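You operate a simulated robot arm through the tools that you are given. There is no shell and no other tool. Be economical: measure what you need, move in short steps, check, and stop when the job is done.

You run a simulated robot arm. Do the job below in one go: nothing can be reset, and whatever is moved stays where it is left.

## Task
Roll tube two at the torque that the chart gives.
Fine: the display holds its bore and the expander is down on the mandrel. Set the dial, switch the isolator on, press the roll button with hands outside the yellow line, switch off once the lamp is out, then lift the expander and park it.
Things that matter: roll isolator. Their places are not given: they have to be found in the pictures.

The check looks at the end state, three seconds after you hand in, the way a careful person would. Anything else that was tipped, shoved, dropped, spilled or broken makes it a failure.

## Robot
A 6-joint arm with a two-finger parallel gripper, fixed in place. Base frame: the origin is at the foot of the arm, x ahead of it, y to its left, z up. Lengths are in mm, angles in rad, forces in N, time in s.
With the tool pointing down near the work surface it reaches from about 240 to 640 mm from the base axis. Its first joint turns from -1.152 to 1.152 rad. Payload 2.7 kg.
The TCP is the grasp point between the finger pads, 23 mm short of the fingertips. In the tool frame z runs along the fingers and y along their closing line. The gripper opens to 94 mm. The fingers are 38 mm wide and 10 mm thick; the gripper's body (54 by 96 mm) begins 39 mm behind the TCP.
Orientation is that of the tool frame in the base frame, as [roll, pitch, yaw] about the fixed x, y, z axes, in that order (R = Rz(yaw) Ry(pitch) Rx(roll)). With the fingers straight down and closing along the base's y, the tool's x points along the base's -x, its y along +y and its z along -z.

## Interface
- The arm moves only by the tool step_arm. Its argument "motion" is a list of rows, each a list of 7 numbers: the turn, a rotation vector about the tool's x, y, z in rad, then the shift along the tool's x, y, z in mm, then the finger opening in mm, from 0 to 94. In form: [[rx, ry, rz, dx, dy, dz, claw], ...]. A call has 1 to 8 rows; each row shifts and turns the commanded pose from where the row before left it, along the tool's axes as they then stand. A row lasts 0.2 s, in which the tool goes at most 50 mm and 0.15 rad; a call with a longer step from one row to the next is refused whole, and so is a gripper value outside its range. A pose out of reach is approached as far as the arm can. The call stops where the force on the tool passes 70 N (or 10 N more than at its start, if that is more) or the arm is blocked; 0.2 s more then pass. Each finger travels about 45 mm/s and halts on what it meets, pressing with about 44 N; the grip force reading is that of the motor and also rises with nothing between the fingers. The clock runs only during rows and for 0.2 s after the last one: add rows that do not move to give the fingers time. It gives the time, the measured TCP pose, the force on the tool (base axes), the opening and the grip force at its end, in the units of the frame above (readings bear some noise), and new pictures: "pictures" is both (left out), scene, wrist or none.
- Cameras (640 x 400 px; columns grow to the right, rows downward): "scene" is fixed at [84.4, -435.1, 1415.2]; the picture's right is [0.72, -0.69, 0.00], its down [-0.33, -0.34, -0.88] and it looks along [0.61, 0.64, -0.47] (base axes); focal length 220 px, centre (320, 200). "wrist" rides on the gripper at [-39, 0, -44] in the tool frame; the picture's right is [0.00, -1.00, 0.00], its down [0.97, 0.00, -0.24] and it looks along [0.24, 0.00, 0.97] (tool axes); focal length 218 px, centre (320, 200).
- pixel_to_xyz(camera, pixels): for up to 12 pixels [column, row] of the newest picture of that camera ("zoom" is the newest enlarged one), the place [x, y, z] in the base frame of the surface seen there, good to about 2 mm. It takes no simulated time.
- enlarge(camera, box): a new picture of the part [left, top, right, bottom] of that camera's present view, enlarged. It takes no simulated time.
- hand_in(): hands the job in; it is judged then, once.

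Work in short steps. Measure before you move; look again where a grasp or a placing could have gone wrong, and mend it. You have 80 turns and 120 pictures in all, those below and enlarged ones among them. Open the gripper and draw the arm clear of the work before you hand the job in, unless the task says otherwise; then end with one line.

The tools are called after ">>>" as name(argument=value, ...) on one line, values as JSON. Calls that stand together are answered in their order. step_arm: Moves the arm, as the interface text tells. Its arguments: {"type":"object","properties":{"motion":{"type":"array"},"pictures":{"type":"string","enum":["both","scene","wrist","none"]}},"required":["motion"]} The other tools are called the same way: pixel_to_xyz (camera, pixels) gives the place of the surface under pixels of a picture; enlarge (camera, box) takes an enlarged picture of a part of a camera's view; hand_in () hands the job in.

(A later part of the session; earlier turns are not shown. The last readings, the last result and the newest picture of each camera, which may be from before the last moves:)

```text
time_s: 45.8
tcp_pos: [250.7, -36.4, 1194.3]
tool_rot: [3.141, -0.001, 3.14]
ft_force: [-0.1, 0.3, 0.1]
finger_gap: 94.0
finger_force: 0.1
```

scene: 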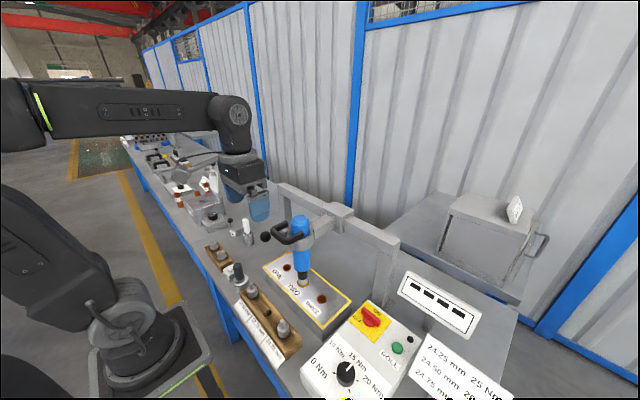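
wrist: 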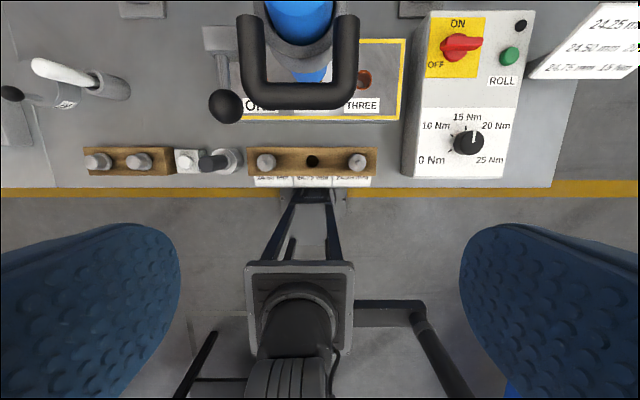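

I enlarge the handle, the ball lever and the isolator.

>>> enlarge(camera="wrist", box=[180, 0, 380, 150])

>>> enlarge(camera="scene", box=[255, 200, 345, 260])

>>> pixel_to_xyz(camera="scene", pixels=[[266, 237], [280, 228], [278, 237], [288, 243], [306, 236], [300, 219], [345, 215], [400, 245], [282, 188], [318, 230], [272, 234], [290, 225]])

>>> pixel_to_xyz(camera="wrist", pixels=[[300, 97], [255, 95], [345, 95], [250, 45], [348, 45], [226, 106], [223, 70], [218, 40], [300, 20], [250, 20], [348, 20], [300, 8]])

```text
2.67 times, centred on (280, 75) of wrist
```

zoom: 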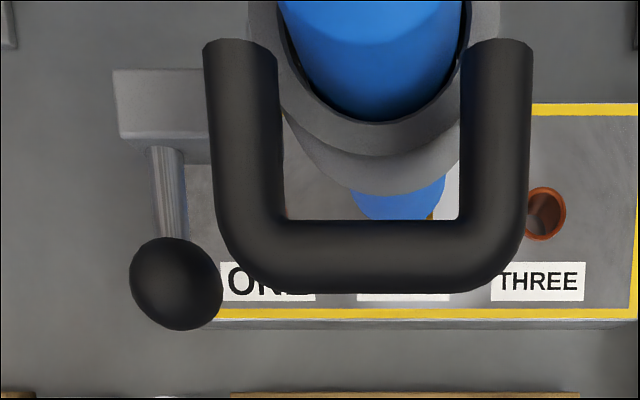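

```text
6.67 times, centred on (300, 230) of scene
```

zoom: 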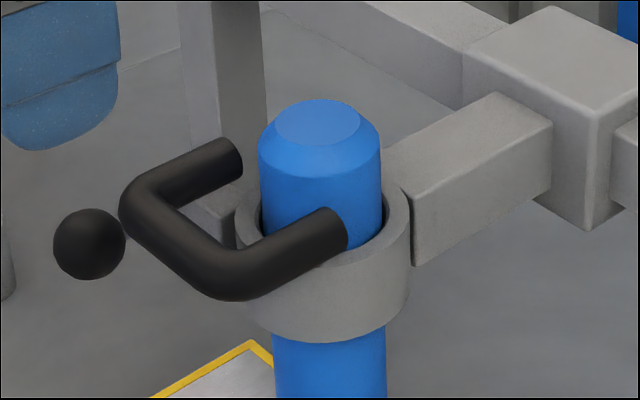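

```text
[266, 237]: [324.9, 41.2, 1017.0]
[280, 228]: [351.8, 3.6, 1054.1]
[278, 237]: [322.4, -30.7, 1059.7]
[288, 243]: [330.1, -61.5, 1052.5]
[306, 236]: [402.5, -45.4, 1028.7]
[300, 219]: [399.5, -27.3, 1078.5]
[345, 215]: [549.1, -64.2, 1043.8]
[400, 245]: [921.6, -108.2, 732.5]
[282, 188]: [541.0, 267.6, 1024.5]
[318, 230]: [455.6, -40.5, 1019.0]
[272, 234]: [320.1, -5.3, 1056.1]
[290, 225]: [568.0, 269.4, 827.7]
```

```text
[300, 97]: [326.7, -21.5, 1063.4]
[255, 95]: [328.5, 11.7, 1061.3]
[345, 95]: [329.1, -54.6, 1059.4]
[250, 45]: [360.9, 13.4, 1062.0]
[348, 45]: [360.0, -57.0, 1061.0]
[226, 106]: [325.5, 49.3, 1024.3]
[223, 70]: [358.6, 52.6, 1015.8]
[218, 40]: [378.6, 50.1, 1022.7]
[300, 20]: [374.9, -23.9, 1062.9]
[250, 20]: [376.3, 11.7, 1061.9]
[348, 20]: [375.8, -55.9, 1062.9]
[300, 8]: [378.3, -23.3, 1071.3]
```

The U-handle's front bar runs along y at x≈327, z≈1055, y from -56 to 12. A ball lever sits at (325,45,1018) on a block left of the collar. I tilt the wrist to see that mechanism from the front.

>>> step_arm(motion=[[0, 0, 0, 10, 15, 20, 94], [0, 0, 0, 10, 15, 20, 94], [0, -0.15, 0, 0, 15, 0, 94], [0, -0.15, 0, 0, 15, 0, 94], [0, -0.15, 0, 0, 0, 0, 94], [0, -0.15, 0, 0, 0, 0, 94], [0, -0.15, 0, 0, 0, 0, 94], [0, 0, 0, 0, 0, 0, 94]])

```text
time_s: 47.6
tcp_pos: [237.4, 22.7, 1157.5]
tool_rot: [3.139, 0.747, -3.142]
ft_force: [1.1, -0.8, -0.4]
finger_gap: 94.1
finger_force: 0.0
out of reach, approached as far as the arm can: row 7
```

scene: 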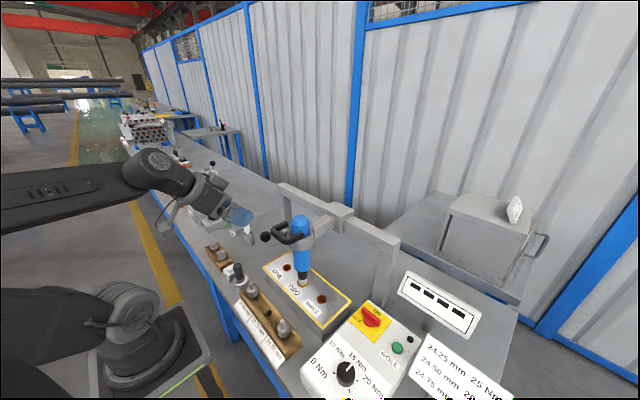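
wrist: 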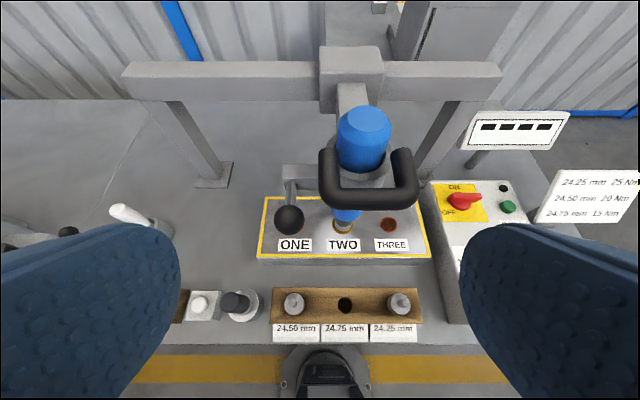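

>>> enlarge(camera="wrist", box=[240, 90, 450, 270])

>>> pixel_to_xyz(camera="wrist", pixels=[[370, 200], [330, 190], [410, 190], [289, 220], [290, 190], [300, 172], [360, 112], [362, 155], [345, 215], [336, 177], [342, 228], [385, 175]])

```text
2.22 times, centred on (345, 180) of wrist
```

zoom: 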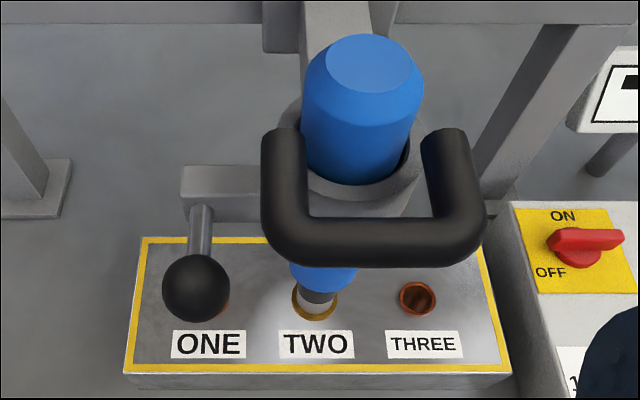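

```text
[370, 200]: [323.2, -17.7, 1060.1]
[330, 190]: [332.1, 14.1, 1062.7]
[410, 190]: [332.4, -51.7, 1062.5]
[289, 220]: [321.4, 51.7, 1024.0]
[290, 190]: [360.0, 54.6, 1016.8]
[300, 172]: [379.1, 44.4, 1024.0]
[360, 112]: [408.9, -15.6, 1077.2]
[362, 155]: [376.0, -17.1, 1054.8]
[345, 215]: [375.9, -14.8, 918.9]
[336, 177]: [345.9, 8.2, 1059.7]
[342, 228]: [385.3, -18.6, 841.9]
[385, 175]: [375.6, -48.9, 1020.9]
```

The parts are clear: the bar centre is at about (328,-20,1053). I level the tool, then turn it -90° and come above the bar.

>>> step_arm(motion=[[0, 0.15, 0, 0, 0, 0, 60], [0, 0.15, 0, 0, 0, 0, 60], [0, 0.15, 0, 0, 0, 0, 60], [0, 0.15, 0, 0, 0, 0, 60], [0, 0.15, 0, 0, 0, 0, 60], [0, 0, -0.15, 0, 0, -15, 60], [0, 0, -0.15, 0, 0, -15, 60], [0, 0, -0.15, 0, 0, 0, 60]], pictures="none")

>>> step_arm(motion=[[0, 0, -0.15, 0, 0, 0, 60], [0, 0, -0.15, 0, 0, 0, 60], [0, 0, -0.15, 0, 0, 0, 60], [0, 0, -0.15, 0, 0, 0, 60], [0, 0, -0.15, 0, 0, 0, 50], [0, 0, -0.15, 0, 0, 0, 50], [0, 0, -0.15, 0, 0, 0, 50], [0, 0, -0.071, 0, 0, 0, 50]], pictures="none")

```text
time_s: 49.4
tcp_pos: [236.8, 23.8, 1188.0]
tool_rot: [3.141, 0.0, -2.689]
ft_force: [0.2, 0.6, -0.3]
finger_gap: 60.0
finger_force: 0.0
```

```text
time_s: 51.2
tcp_pos: [236.6, 23.2, 1189.2]
tool_rot: [3.141, 0.0, -1.568]
ft_force: [-0.3, 0.3, -0.7]
finger_gap: 50.3
finger_force: 0.1
```

Level and turned. I move above the bar at z 1130 and look.

>>> step_arm(motion=[[0, 0, 0, 14, -30, 0, 44], [0, 0, 0, 14, -30, 0, 40], [0, 0, 0, 15, -31, 0, 40], [0, 0, 0, 0, 0, 30, 40], [0, 0, 0, 0, 0, 29, 40], [0, 0, 0, 0, 0, 0, 40]])

```text
time_s: 52.6
tcp_pos: [328.3, -19.7, 1129.0]
tool_rot: [-3.141, 0.0, -1.569]
ft_force: [0.8, 1.0, 0.6]
finger_gap: 39.9
finger_force: 0.1
```

scene: 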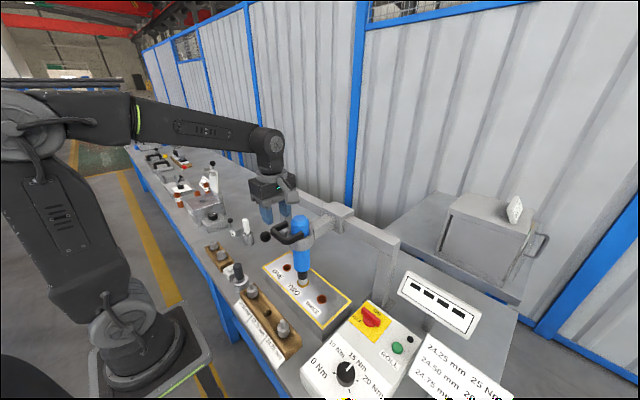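
wrist: 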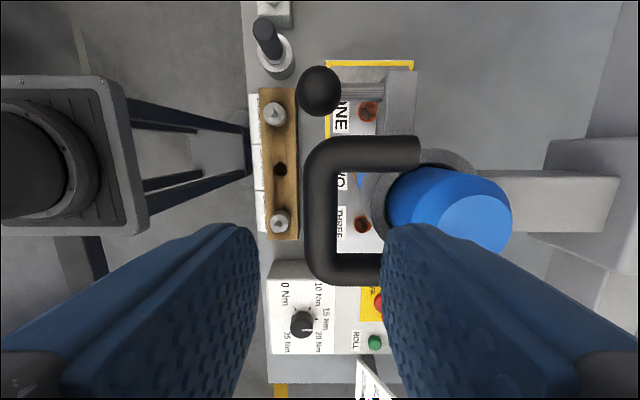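

The bar at column 320 is centred between the fingers. I descend to z 1060 with the opening at 34.

>>> step_arm(motion=[[0, 0, 0, 0, 0, 25, 34], [0, 0, 0, 0, 0, 25, 34], [0, 0, 0, 0, 0, 18, 34], [0, 0, 0, 0, 0, 0, 34]])

```text
time_s: 53.6
tcp_pos: [327.6, -21.4, 1063.1]
tool_rot: [-3.141, -0.001, -1.572]
ft_force: [0.6, -0.1, 0.6]
finger_gap: 34.0
finger_force: 0.1
```

scene: 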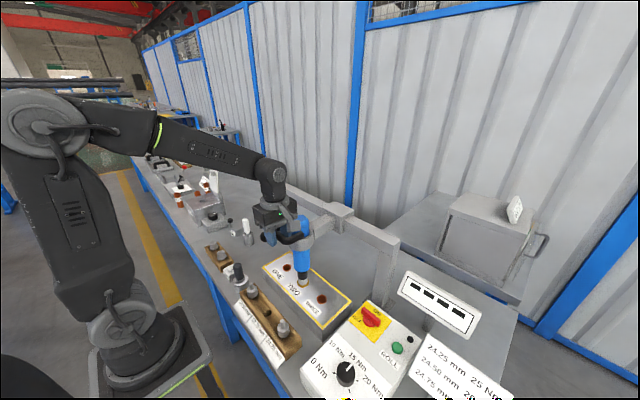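
wrist: 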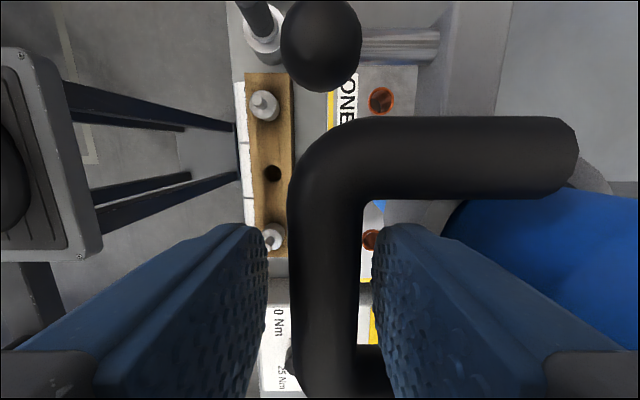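

The fingers straddle the bar. I go 5 mm lower and close.

>>> step_arm(motion=[[0, 0, 0, 0, -1, 6, 34], [0, 0, 0, 0, 0, 0, 22], [0, 0, 0, 0, 0, 0, 14], [0, 0, 0, 0, 0, 0, 14], [0, 0, 0, 0, 0, 0, 14]], pictures="none")

>>> step_arm(motion=[[0, 0, 0, 0, 0, -5, 14], [0, 0, 0, 0, 0, -10, 14], [0, 0, 0, 0, 0, -10, 14], [0, 0, 0, 0, 0, -10, 14]])

```text
time_s: 54.8
tcp_pos: [326.8, -21.1, 1056.3]
tool_rot: [-3.141, 0.0, -1.571]
ft_force: [1.9, -0.3, -3.5]
finger_gap: 19.5
finger_force: 45.1
```

```text
time_s: 55.8
tcp_pos: [327.6, -19.6, 1090.1]
tool_rot: [-3.141, 0.0, -1.571]
ft_force: [-7.5, -2.3, -5.2]
finger_gap: 19.7
finger_force: 45.0
```

scene: 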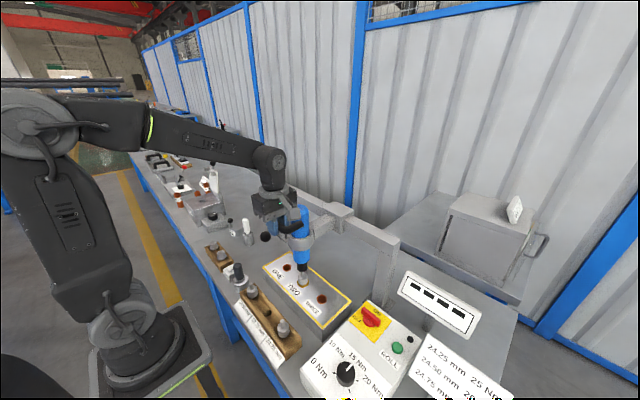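
wrist: 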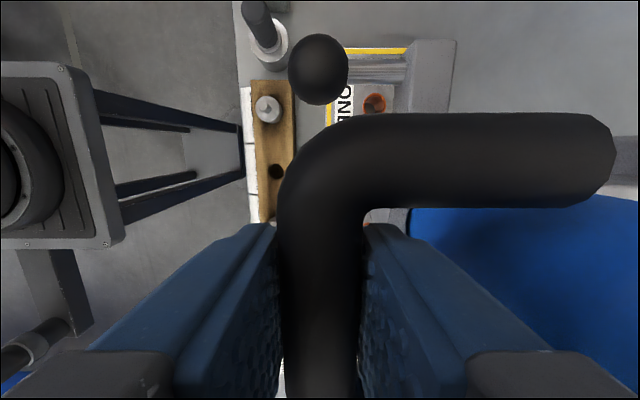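

The expander lifts by 34 mm with little force. I zoom in on the scene and continue lifting gently until it stops.

>>> step_arm(motion=[[0, 0, 0, 0, 0, -8, 14], [0, 0, 0, 0, 0, -8, 14], [0, 0, 0, 0, 0, -8, 14], [0, 0, 0, 0, 0, -8, 14], [0, 0, 0, 0, 0, -8, 14]], pictures="scene")

>>> enlarge(camera="scene", box=[240, 160, 360, 300])

```text
time_s: 57.0
tcp_pos: [327.8, -20.4, 1128.2]
tool_rot: [3.134, 0.0, -1.571]
ft_force: [-7.7, -0.3, -29.7]
finger_gap: 19.8
finger_force: 45.0
```

scene: 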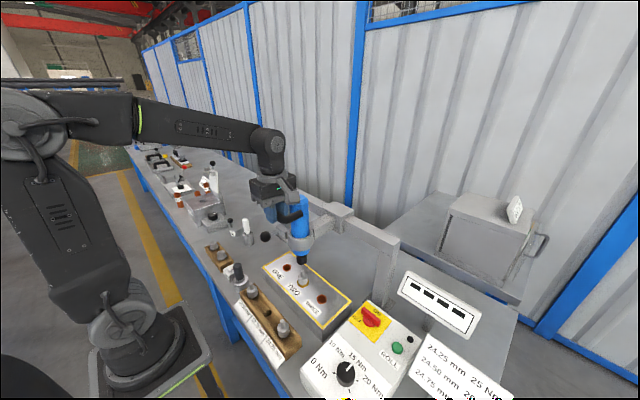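

```text
2.86 times, centred on (300, 230) of scene
```

zoom: 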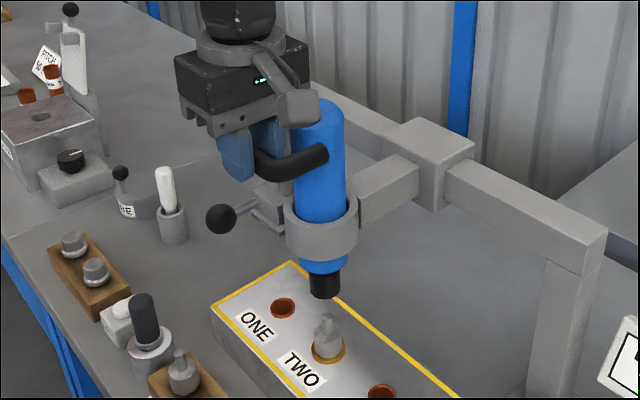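

It has reached the top stop (30 N down). I ease 3 mm to see what load the expander puts on the tool.

>>> step_arm(motion=[[0, 0, 0, 0, 0, 2, 14], [0, 0, 0, 0, 0, 0, 14], [0, 0, 0, 0, 0, 0, 14]], pictures="wrist")

>>> enlarge(camera="wrist", box=[260, 0, 560, 190])

```text
time_s: 57.8
tcp_pos: [328.7, -20.3, 1127.0]
tool_rot: [3.138, 0.001, -1.57]
ft_force: [-14.1, -0.8, -15.5]
finger_gap: 19.6
finger_force: 45.4
```

wrist: 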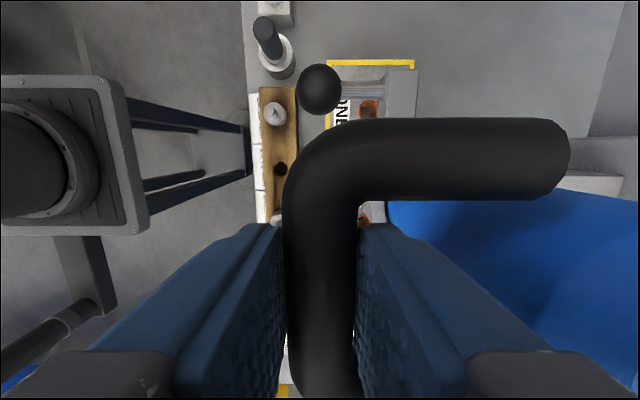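

```text
2.11 times, centred on (410, 95) of wrist
```

zoom: 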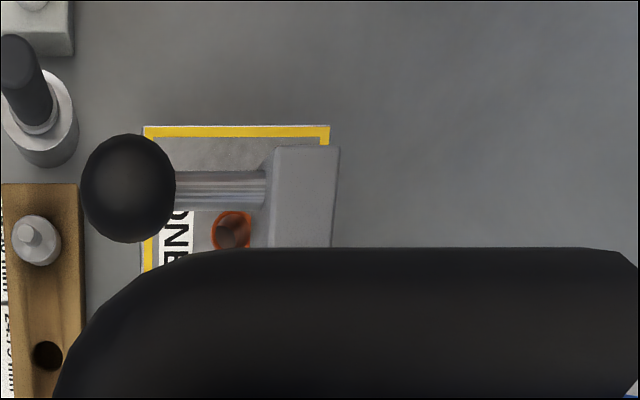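

I look closer at the lever, collar and beam for hints of how it parks.

>>> enlarge(camera="scene", box=[255, 205, 325, 265])

>>> enlarge(camera="scene", box=[270, 170, 410, 290])

```text
6.67 times, centred on (290, 235) of scene
```

zoom: 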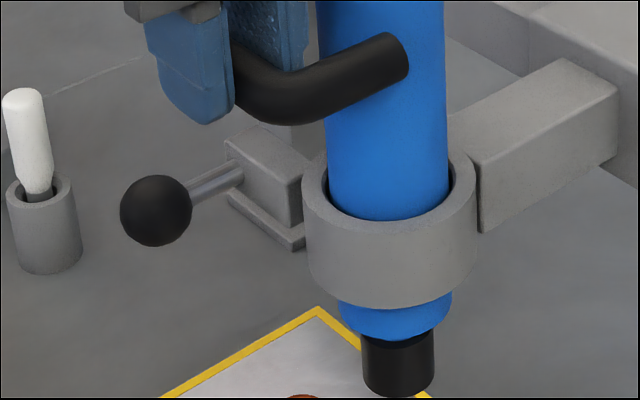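

```text
3.33 times, centred on (340, 230) of scene
```

zoom: 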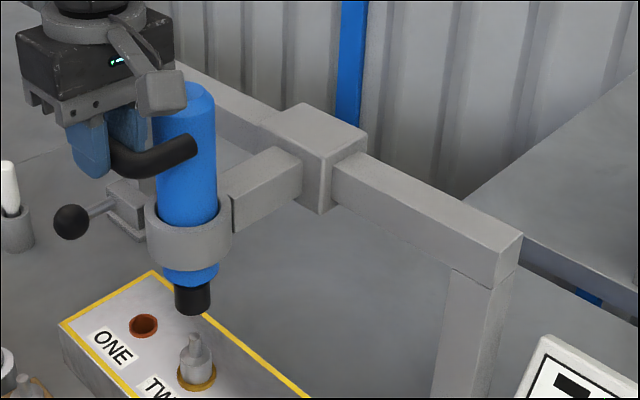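

The lever's rod comes out of a block beside the collar, which could be a latch. First I ease down a few mm more to see whether the expander hangs on the fingers.

>>> step_arm(motion=[[0, 0, 0, 0, 0, 3, 14], [0, 0, 0, 0, 0, 0, 14], [0, 0, 0, 0, 0, 0, 14]], pictures="none")

>>> step_arm(motion=[[0, 0, 0, 0, 0, 4, 14], [0, 0, 0, 0, 0, 0, 14], [0, 0, 0, 0, 0, 0, 14]], pictures="none")

```text
time_s: 58.6
tcp_pos: [327.4, -19.9, 1125.9]
tool_rot: [-3.139, 0.001, -1.57]
ft_force: [-19.1, 2.5, 4.8]
finger_gap: 19.6
finger_force: 45.2
```

```text
time_s: 59.4
tcp_pos: [327.3, -19.6, 1121.5]
tool_rot: [3.138, 0.0, -1.571]
ft_force: [-21.2, -1.1, 2.6]
finger_gap: 19.5
finger_force: 45.1
```

The expander hardly loads the fingers, so it seems held by friction or balance. I raise it to the top again, then open the fingers only a little to see whether it stays.

>>> step_arm(motion=[[0, 0, 0, 0, 1, -5, 14], [0, 0, 0, 0, 0, -3, 14], [0, 0, 0, 0, 0, 0, 14], [0, 0, 0, 0, 0, 0, 22], [0, 0, 0, 0, 0, 0, 22]])

```text
time_s: 60.6
tcp_pos: [328.6, -19.7, 1130.1]
tool_rot: [-3.14, -0.001, -1.571]
ft_force: [0.2, 0.2, 0.5]
finger_gap: 22.1
finger_force: 0.1
```

scene: 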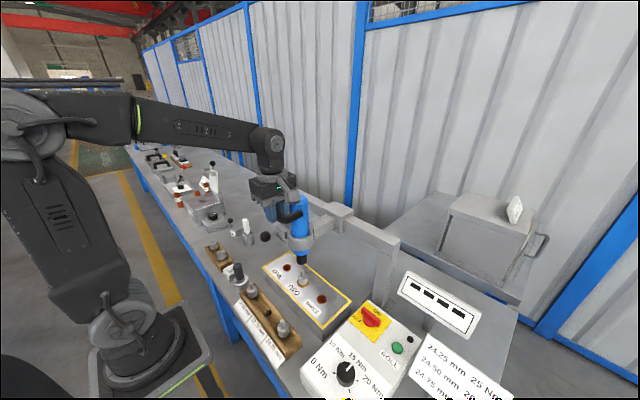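
wrist: 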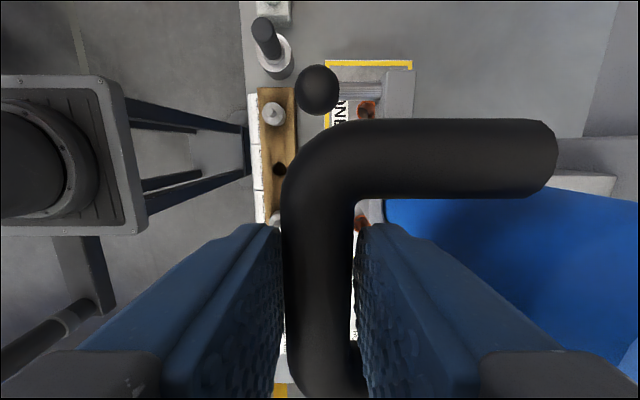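

With the fingers loose it stays up. I wait a second and measure for slow sinking.

>>> pixel_to_xyz(camera="wrist", pixels=[[320, 200], [450, 150], [520, 150]])

>>> step_arm(motion=[[0, 0, 0, 0, 0, 0, 26], [0, 0, 0, 0, 0, 0, 26], [0, 0, 0, 0, 0, 0, 26], [0, 0, 0, 0, 0, 0, 26], [0, 0, 0, 0, 0, 0, 26], [0, 0, 0, 0, 0, 0, 26], [0, 0, 0, 0, 0, 0, 26], [0, 0, 0, 0, 0, 0, 26]], pictures="wrist")

>>> pixel_to_xyz(camera="wrist", pixels=[[320, 200], [450, 150], [520, 150]])

```text
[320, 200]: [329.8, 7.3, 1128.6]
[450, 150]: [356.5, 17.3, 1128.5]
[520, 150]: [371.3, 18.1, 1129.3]
```

```text
time_s: 62.4
tcp_pos: [328.7, -19.6, 1128.9]
tool_rot: [-3.141, 0.0, -1.57]
ft_force: [-0.9, -0.1, 0.2]
finger_gap: 26.3
finger_force: 0.0
```

wrist: 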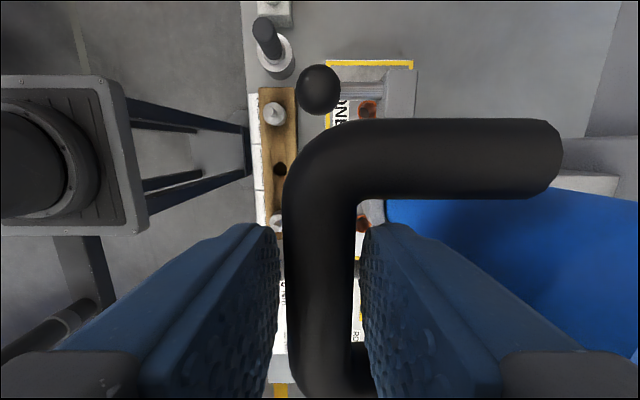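

```text
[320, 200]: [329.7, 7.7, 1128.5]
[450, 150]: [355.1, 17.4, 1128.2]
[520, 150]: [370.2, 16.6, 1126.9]
```

It stays up. "Park" likely still needs the latch lever, so I rise clear and look at it from directly above.

>>> step_arm(motion=[[0, 0, 0, 0, 0, 0, 40], [0, 0, 0, 0, 0, -30, 40], [0, 0, 0, 0, 0, -30, 40], [0, 0, 0, -30, 0, 0, 40], [0, 0, 0, -30, 0, 0, 40], [0, 0, 0, 0, 0, 0, 40]])

>>> enlarge(camera="wrist", box=[280, 100, 520, 260])

>>> enlarge(camera="scene", box=[255, 205, 325, 265])

```text
time_s: 63.8
tcp_pos: [328.8, 41.9, 1188.3]
tool_rot: [-3.141, 0.0, -1.571]
ft_force: [0.5, 0.1, 0.4]
finger_gap: 39.9
finger_force: 0.1
```

scene: 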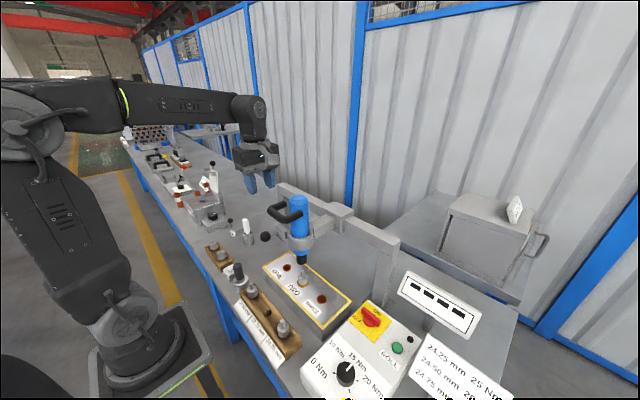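
wrist: 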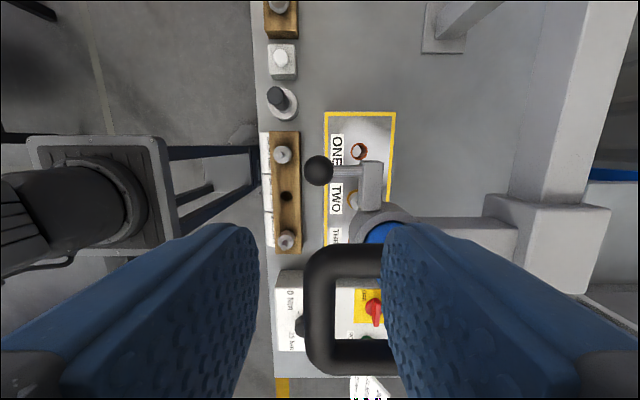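

```text
2.50 times, centred on (400, 180) of wrist
```

zoom: 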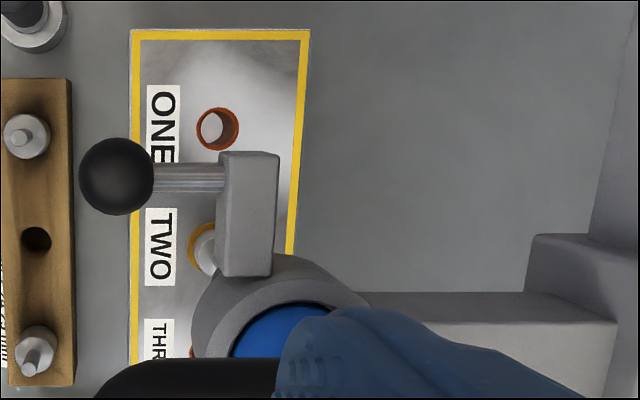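

```text
6.67 times, centred on (290, 235) of scene
```

zoom: 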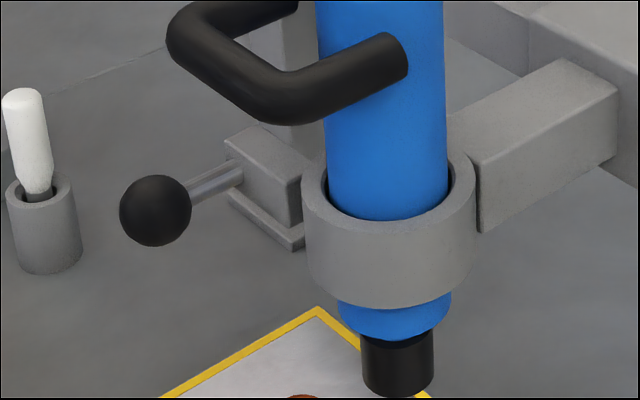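

The expander stays up. The block with the ball looks movable on a small ledge beside the collar, so I measure its geometry.

>>> pixel_to_xyz(camera="wrist", pixels=[[372, 163], [364, 163], [381, 163], [372, 180], [372, 203], [364, 205], [380, 205], [318, 170], [345, 171], [360, 215], [390, 210], [325, 260]])

>>> pixel_to_xyz(camera="zoom", pixels=[[155, 210], [220, 180], [240, 180], [265, 145], [280, 190], [240, 205], [295, 240], [320, 200], [390, 260], [180, 50], [280, 105], [390, 55]])

```text
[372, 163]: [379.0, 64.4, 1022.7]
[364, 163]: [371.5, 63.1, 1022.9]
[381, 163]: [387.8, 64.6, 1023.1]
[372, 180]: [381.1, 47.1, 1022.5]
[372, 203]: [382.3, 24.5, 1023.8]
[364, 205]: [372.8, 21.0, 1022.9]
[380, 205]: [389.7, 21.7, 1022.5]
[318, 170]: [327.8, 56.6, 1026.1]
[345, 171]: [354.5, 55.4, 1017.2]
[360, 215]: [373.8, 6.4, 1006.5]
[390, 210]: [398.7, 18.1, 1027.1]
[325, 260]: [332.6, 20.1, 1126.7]
```

```text
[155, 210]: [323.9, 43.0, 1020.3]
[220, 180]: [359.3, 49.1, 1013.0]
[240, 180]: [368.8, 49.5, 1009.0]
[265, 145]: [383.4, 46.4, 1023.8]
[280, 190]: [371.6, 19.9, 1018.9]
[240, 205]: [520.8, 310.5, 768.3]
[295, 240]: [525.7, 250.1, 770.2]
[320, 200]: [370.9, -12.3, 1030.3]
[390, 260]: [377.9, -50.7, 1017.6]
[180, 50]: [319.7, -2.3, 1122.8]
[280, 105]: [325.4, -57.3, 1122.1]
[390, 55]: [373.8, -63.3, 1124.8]
```

The block spans x 371–389, y 20–66, z up to 1023. To learn how it moves, I go to its left side and tilt the camera toward it.

>>> step_arm(motion=[[0, 0, 0, -45, 0, 0, 40], [0, 0, 0, -45, 0, 0, 40], [0, 0.15, 0, -30, 0, 0, 40], [0, 0.15, 0, 0, -10, 0, 40], [0, 0.15, 0, 0, -10, 0, 40], [0, 0.15, 0, 0, -10, 0, 40], [0, 0.15, 0, 0, 0, 0, 40], [0, 0.15, 0, 0, 0, 0, 40]], pictures="wrist")

```text
time_s: 65.6
tcp_pos: [359.6, 162.1, 1189.8]
tool_rot: [-3.14, -0.9, -1.575]
ft_force: [-0.9, 0.9, 0.1]
finger_gap: 40.0
finger_force: 0.0
```

wrist: 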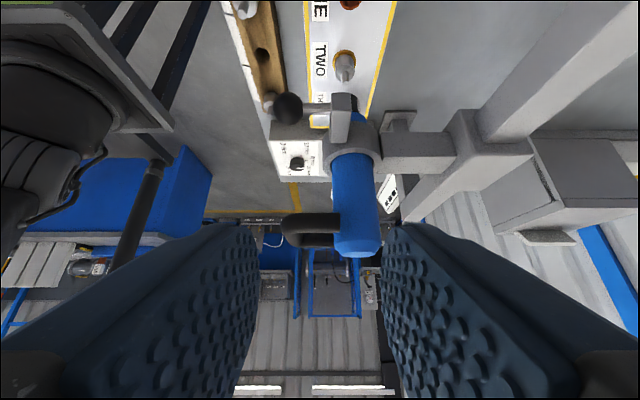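

The view is good (upside down). I lower 90 mm for a more level look.

>>> step_arm(motion=[[0, 0, 0, -23.5, 0, 18.7, 40], [0, 0, 0, -23.5, 0, 18.7, 40], [0, 0, 0, -23.5, 0, 18.7, 40], [0, 0, 0, 0, 0, 0, 40]], pictures="wrist")

>>> enlarge(camera="wrist", box=[240, 50, 460, 240])

```text
time_s: 66.6
tcp_pos: [357.2, 162.1, 1099.9]
tool_rot: [-3.141, -0.901, -1.57]
ft_force: [-0.6, -0.1, 0.2]
finger_gap: 39.9
finger_force: 0.1
```

wrist: 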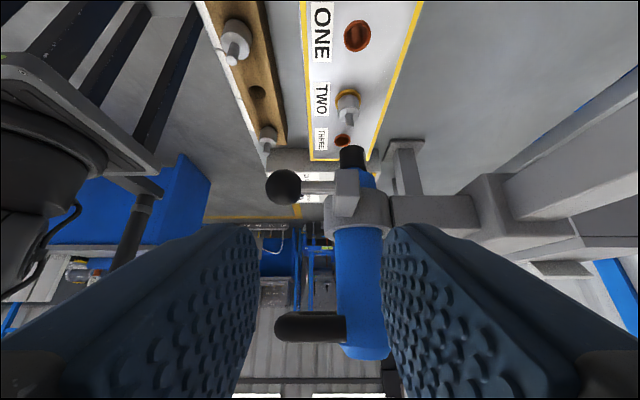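

```text
2.11 times, centred on (350, 145) of wrist
```

zoom: 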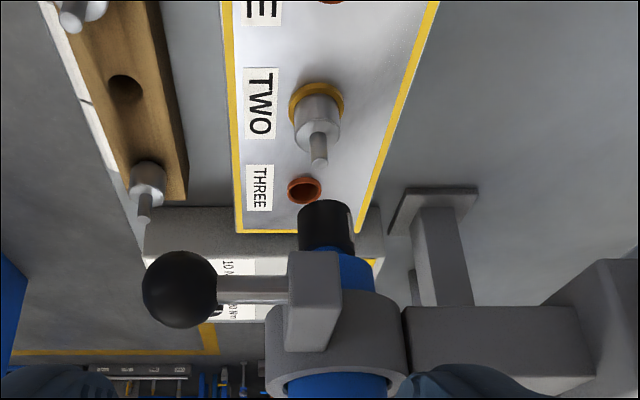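

I check the ledge under the block in the scene view.

>>> enlarge(camera="scene", box=[268, 218, 304, 246])

>>> pixel_to_xyz(camera="zoom", pixels=[[200, 150], [250, 90], [300, 160], [250, 150], [180, 200], [250, 250], [300, 290], [330, 240], [340, 180], [120, 150], [150, 130], [320, 300]])

```text
14.29 times, centred on (286, 232) of scene
```

zoom: 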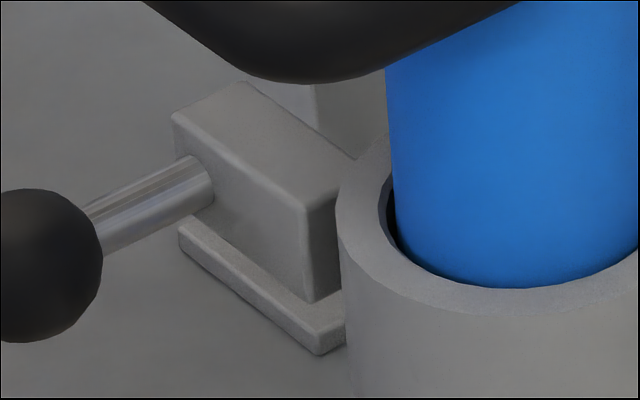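

```text
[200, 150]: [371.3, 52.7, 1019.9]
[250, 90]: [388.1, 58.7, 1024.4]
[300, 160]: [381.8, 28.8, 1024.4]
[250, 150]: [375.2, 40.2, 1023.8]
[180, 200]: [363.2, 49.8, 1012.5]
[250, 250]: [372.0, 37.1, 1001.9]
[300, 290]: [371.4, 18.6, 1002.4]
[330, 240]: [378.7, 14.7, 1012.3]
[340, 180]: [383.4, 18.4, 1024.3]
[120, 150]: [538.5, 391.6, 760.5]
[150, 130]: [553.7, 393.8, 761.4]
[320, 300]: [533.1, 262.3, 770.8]
```

The enlarged view settles it: a sliding bolt sits on a ledge, with its inner end (y≈17) just outside the collar. It needs pushing in along -y to hold the expander. I'll push its outer end face (380, 66, 1012) with closed fingers, so I tilt the tool closer to horizontal.

>>> step_arm(motion=[[0, 0.15, 0, 0, 0, 0, 20], [0, 0.15, 0, 0, 0, 0, 0], [0, 0.15, 0, 0, 0, 0, 0], [0, 0, 0, 0, 0, 0, 0]])

```text
time_s: 67.6
tcp_pos: [358.8, 160.2, 1100.0]
tool_rot: [-3.14, -1.351, -1.573]
ft_force: [-0.7, 0.3, 0.5]
finger_gap: 0.0
finger_force: 42.3
```

scene: 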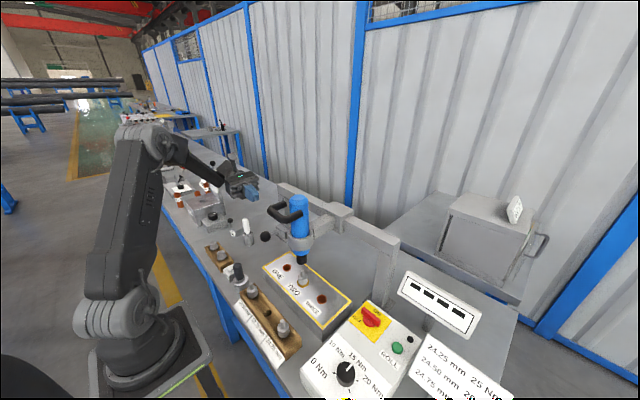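
wrist: 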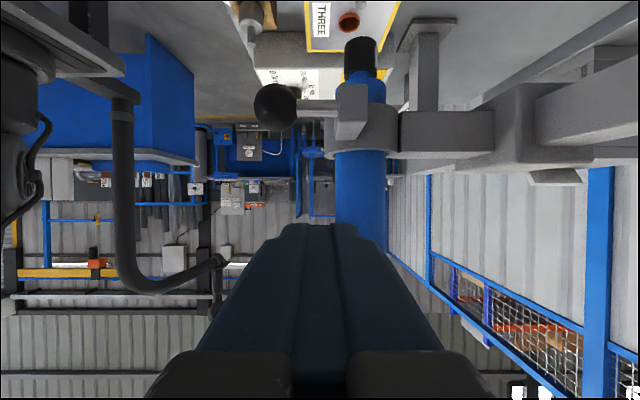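

The tool is nearly horizontal, pointing -y. I bring the tip to about 11 mm before the bolt's outer end, at z≈1022 so it clears the ledge.

>>> step_arm(motion=[[0, 0, 0, -29, -10, 10, 0], [0, 0, 0, -29, -11, 20, 0], [0, 0, 0, 0, 0, 22, 0], [0, 0, 0, 0, 0, 22, 0], [0, 0, 0, 0, 0, 0, 0]])

>>> enlarge(camera="scene", box=[250, 190, 320, 250])

```text
time_s: 68.8
tcp_pos: [380.0, 100.5, 1025.2]
tool_rot: [3.141, -1.349, -1.572]
ft_force: [-0.2, -0.2, 0.4]
finger_gap: 0.0
finger_force: 42.3
```

scene: 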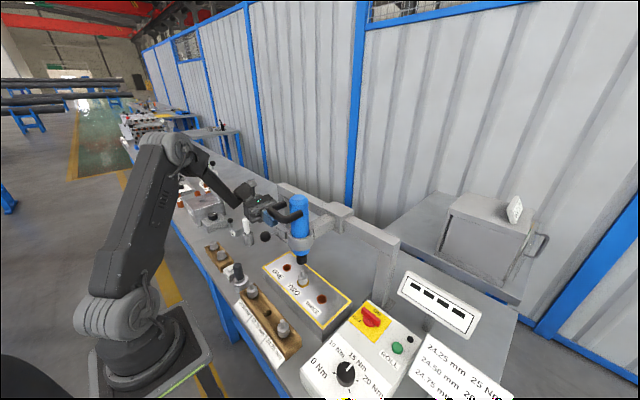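
wrist: 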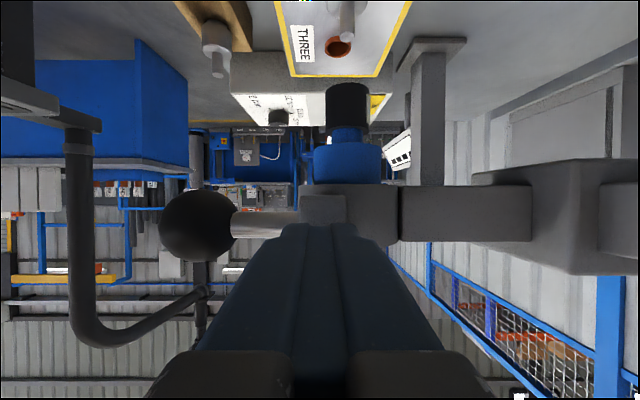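

```text
6.67 times, centred on (285, 220) of scene
```

zoom: 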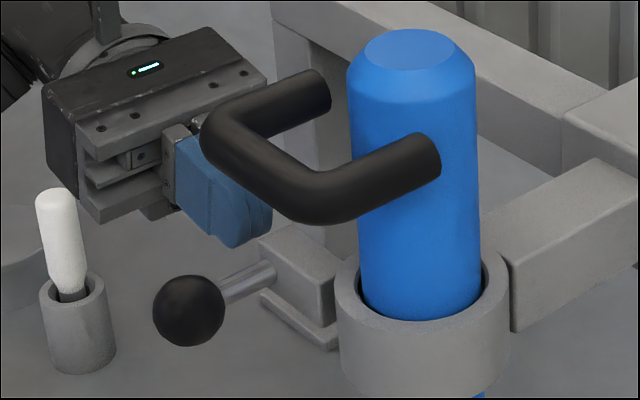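

Aligned with the bolt's end. I push gently along -y.

>>> step_arm(motion=[[0, 0, 0, 1.7, 0, 7.8, 0], [0, 0, 0, 0.9, 0, 3.9, 0], [0, 0, 0, 0.7, 0, 2.9, 0], [0, 0, 0, 0.7, 0, 2.9, 0], [0, 0, 0, 0, 0, 0, 0]], pictures="wrist")

>>> enlarge(camera="scene", box=[258, 215, 310, 255])

```text
time_s: 70.0
tcp_pos: [379.2, 82.2, 1026.9]
tool_rot: [-3.138, -1.349, -1.573]
ft_force: [-0.4, 4.2, -1.1]
finger_gap: 0.2
finger_force: 42.4
```

wrist: 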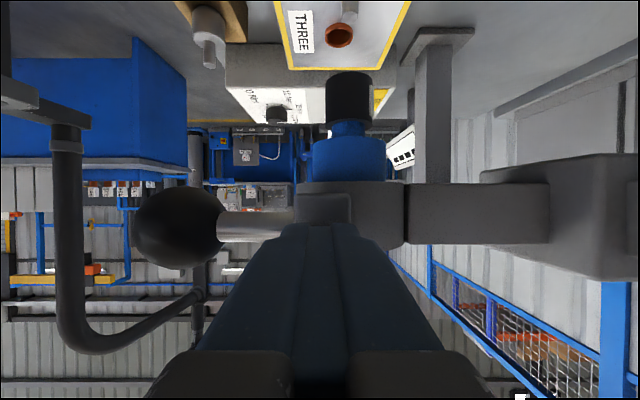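

```text
10.00 times, centred on (284, 235) of scene
```

zoom: 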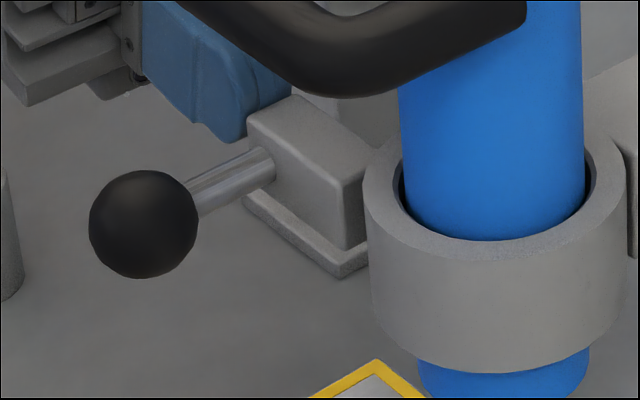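

There is light contact (4 N). I measure the block to see whether it moved.

>>> pixel_to_xyz(camera="zoom", pixels=[[300, 110], [270, 115], [340, 170], [350, 220], [230, 180], [140, 200], [250, 210], [340, 270]])

>>> step_arm(motion=[[0, 0, 0, 0.9, 0, 3.9, 0], [0, 0, 0, 0.9, 0, 3.9, 0], [0, 0, 0, 0.4, 0, 2, 0], [0, 0, 0, 0, 0, 0, 0]], pictures="wrist")

>>> enlarge(camera="scene", box=[258, 215, 310, 255])

```text
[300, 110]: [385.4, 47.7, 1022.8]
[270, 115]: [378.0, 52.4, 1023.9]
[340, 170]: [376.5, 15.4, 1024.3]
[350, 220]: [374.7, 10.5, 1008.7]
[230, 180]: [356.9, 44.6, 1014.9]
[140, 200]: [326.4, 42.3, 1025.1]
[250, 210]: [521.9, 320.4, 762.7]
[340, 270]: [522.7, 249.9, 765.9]
```

```text
time_s: 71.0
tcp_pos: [378.2, 72.4, 1025.7]
tool_rot: [3.141, -1.349, -1.571]
ft_force: [0.0, -0.3, -0.3]
finger_gap: 0.0
finger_force: 42.4
```

wrist: 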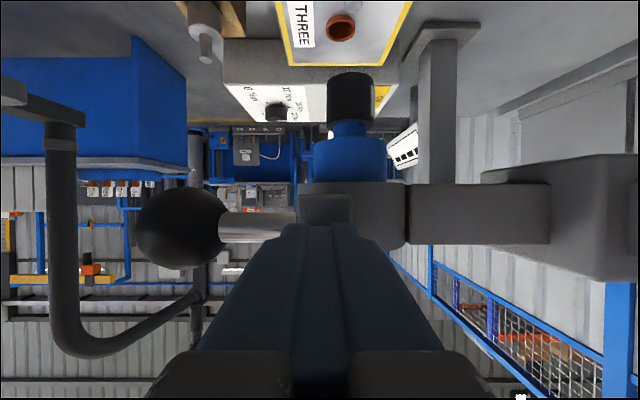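

```text
10.00 times, centred on (284, 235) of scene
```

zoom: 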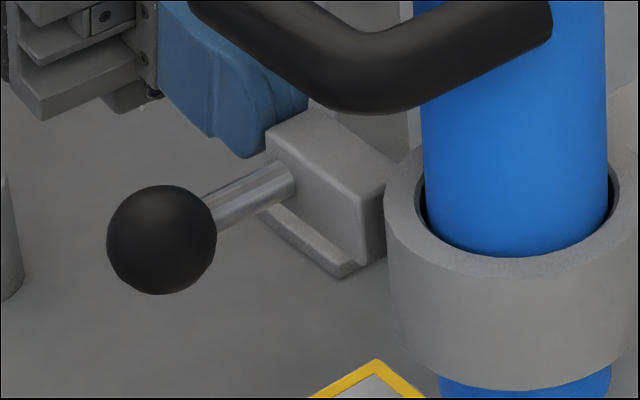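

In this view the collar and expander shifted along with the block, while the ledge stayed. I compare the carriage with before and measure, before doing anything else.

>>> enlarge(camera="scene", box=[260, 170, 410, 300])

>>> pixel_to_xyz(camera="scene", pixels=[[300, 200], [301, 239], [337, 214], [345, 215], [318, 230], [268, 239], [287, 228], [291, 244], [303, 262], [304, 279], [282, 188], [400, 240]])

```text
3.08 times, centred on (335, 235) of scene
```

zoom: 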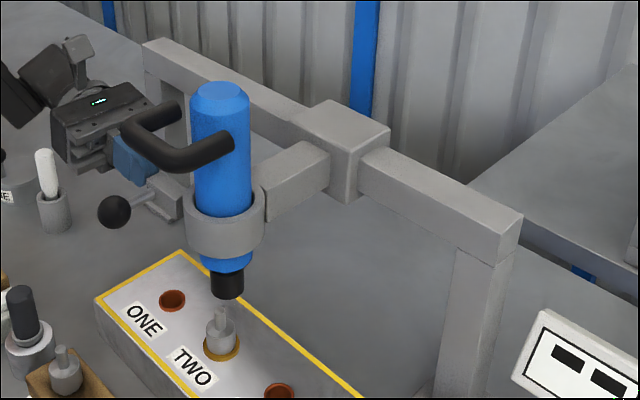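

```text
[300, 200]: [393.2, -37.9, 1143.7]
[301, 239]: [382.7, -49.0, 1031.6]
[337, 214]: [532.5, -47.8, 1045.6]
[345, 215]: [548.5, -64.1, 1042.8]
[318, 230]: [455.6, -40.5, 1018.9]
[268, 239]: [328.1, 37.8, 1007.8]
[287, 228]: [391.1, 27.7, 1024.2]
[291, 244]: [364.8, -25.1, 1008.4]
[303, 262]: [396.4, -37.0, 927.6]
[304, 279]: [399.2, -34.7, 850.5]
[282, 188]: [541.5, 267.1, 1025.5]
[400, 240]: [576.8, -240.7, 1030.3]
```

What I took for a ledge is the gantry's foot on the bench behind. Comparing pixels, the carriage, arm and collar all moved about 3.6 px, so the carriage slides along the beam and the ball is its handle. Parking then means sliding it along the beam, so I back off and look for the park place.

>>> step_arm(motion=[[0, 0, 0, 0, 0, -40, 0], [0, 0, 0, 0, 0, -40, 0], [0, 0, 0, 30, 0, -20, 0], [0, 0, 0, 45, 0, 0, 0], [0, 0, 0, 45, 0, 0, 0], [0, -0.15, 0, 20, 0, 0, 0], [0, -0.15, 0, 0, 0, 0, 0], [0, -0.15, 0, 0, 0, 0, 0]], pictures="none")

>>> step_arm(motion=[[0, -0.15, 0, 0, 0, 0, 40], [0, -0.15, 0, 0, 0, 0, 40], [0, -0.15, 0, 0, 0, 0, 40], [0, -0.15, 0, 0, 0, 0, 40], [0, -0.15, 0, 0, 0, -10, 40], [0, -0.15, 0, 0, 10, -30, 40], [0, 0, 0, 0, 30, -30, 40], [0, 0, 0, 0, 0, 0, 40]])

>>> enlarge(camera="scene", box=[200, 170, 420, 320])

```text
time_s: 72.8
tcp_pos: [379.1, 133.2, 1178.3]
tool_rot: [-3.14, -0.897, -1.572]
ft_force: [-1.0, 0.0, 0.5]
finger_gap: 0.0
finger_force: 42.7
out of reach, approached as far as the arm can: row 5
```

```text
time_s: 74.6
tcp_pos: [340.4, 139.6, 1247.2]
tool_rot: [3.142, 0.0, -1.57]
ft_force: [0.2, 0.2, -0.6]
finger_gap: 40.1
finger_force: 0.1
```

scene: 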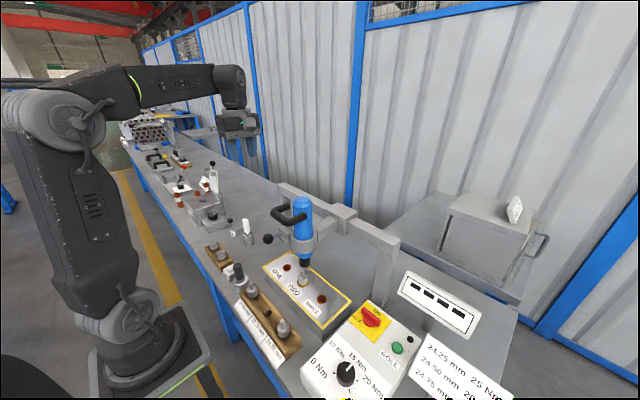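
wrist: 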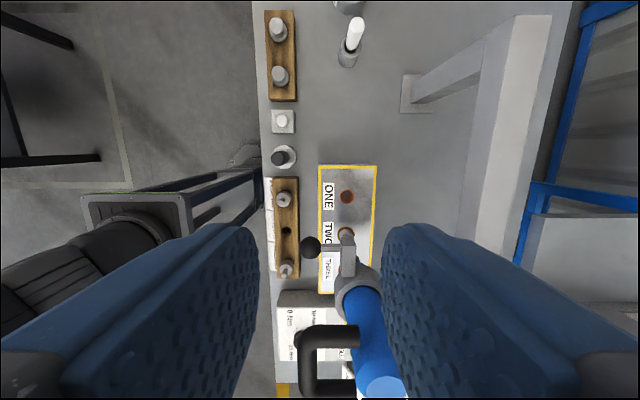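

```text
2.67 times, centred on (310, 245) of scene
```

zoom: 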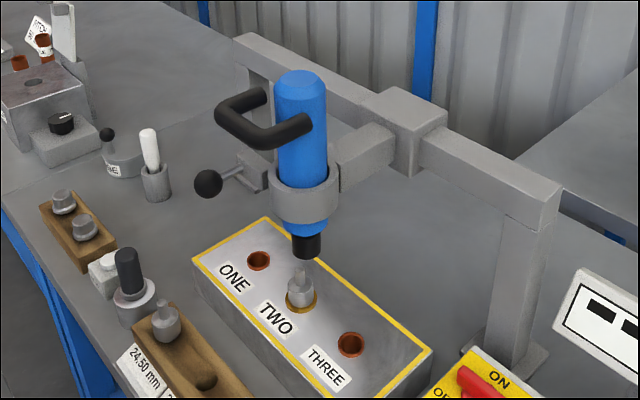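

The left stretch of the beam is free and outside the yellow line. I measure the frame, tubes, beam ends and what stands below.

>>> pixel_to_xyz(camera="wrist", pixels=[[346, 167], [346, 197], [347, 233], [330, 290], [520, 20], [490, 100], [415, 100], [310, 247], [355, 20], [345, 60], [348, 260], [340, 235]])

>>> pixel_to_xyz(camera="zoom", pixels=[[240, 38], [250, 60], [370, 95], [445, 115], [555, 190], [520, 230], [265, 218], [430, 350], [205, 185], [306, 255], [299, 265], [300, 80]])

```text
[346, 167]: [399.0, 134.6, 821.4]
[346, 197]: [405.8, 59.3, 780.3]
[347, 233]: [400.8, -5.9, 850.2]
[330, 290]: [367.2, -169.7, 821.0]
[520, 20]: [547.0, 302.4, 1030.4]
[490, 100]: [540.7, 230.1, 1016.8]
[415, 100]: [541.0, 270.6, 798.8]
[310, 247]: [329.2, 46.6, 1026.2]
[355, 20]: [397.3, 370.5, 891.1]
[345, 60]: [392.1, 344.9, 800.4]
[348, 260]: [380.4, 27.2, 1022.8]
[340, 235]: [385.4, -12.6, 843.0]
```

```text
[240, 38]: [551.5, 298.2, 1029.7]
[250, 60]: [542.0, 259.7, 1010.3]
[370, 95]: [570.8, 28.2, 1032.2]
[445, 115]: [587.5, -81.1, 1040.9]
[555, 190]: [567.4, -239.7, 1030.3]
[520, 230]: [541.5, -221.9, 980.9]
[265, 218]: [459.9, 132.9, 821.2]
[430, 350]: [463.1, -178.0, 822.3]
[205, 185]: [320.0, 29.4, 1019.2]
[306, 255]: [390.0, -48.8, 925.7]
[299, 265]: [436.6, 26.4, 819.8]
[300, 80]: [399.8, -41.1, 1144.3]
```

The tube block with its yellow line spans y 135 to -178, and the beam spans y 300 to -240, so only the left end is clear of it. I'll grip the U-handle again and drag the carriage in +y. First I move above the bar.

>>> step_arm(motion=[[0, 0, 0, 43, 4, 0, 40], [0, 0, 0, 43, 4, 0, 40], [0, 0, 0, 43, 4, 0, 40], [0, 0, 0, 41, 0, 0, 40], [0, 0, 0, 0, 0, 25, 36], [0, 0, 0, 0, 0, 25, 36], [0, 0, 0, 0, 0, 0, 36]])

```text
time_s: 76.2
tcp_pos: [329.3, -30.9, 1196.2]
tool_rot: [-3.14, 0.0, -1.57]
ft_force: [0.1, 0.5, 0.2]
finger_gap: 36.0
finger_force: 0.1
```

scene: 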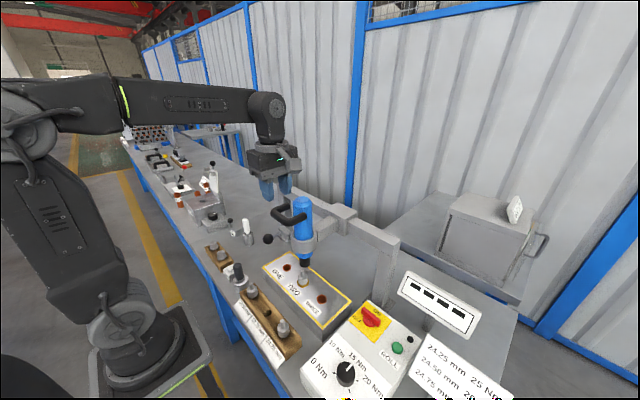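
wrist: 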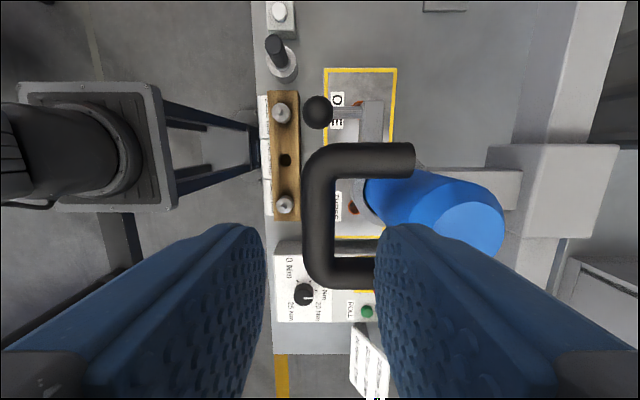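

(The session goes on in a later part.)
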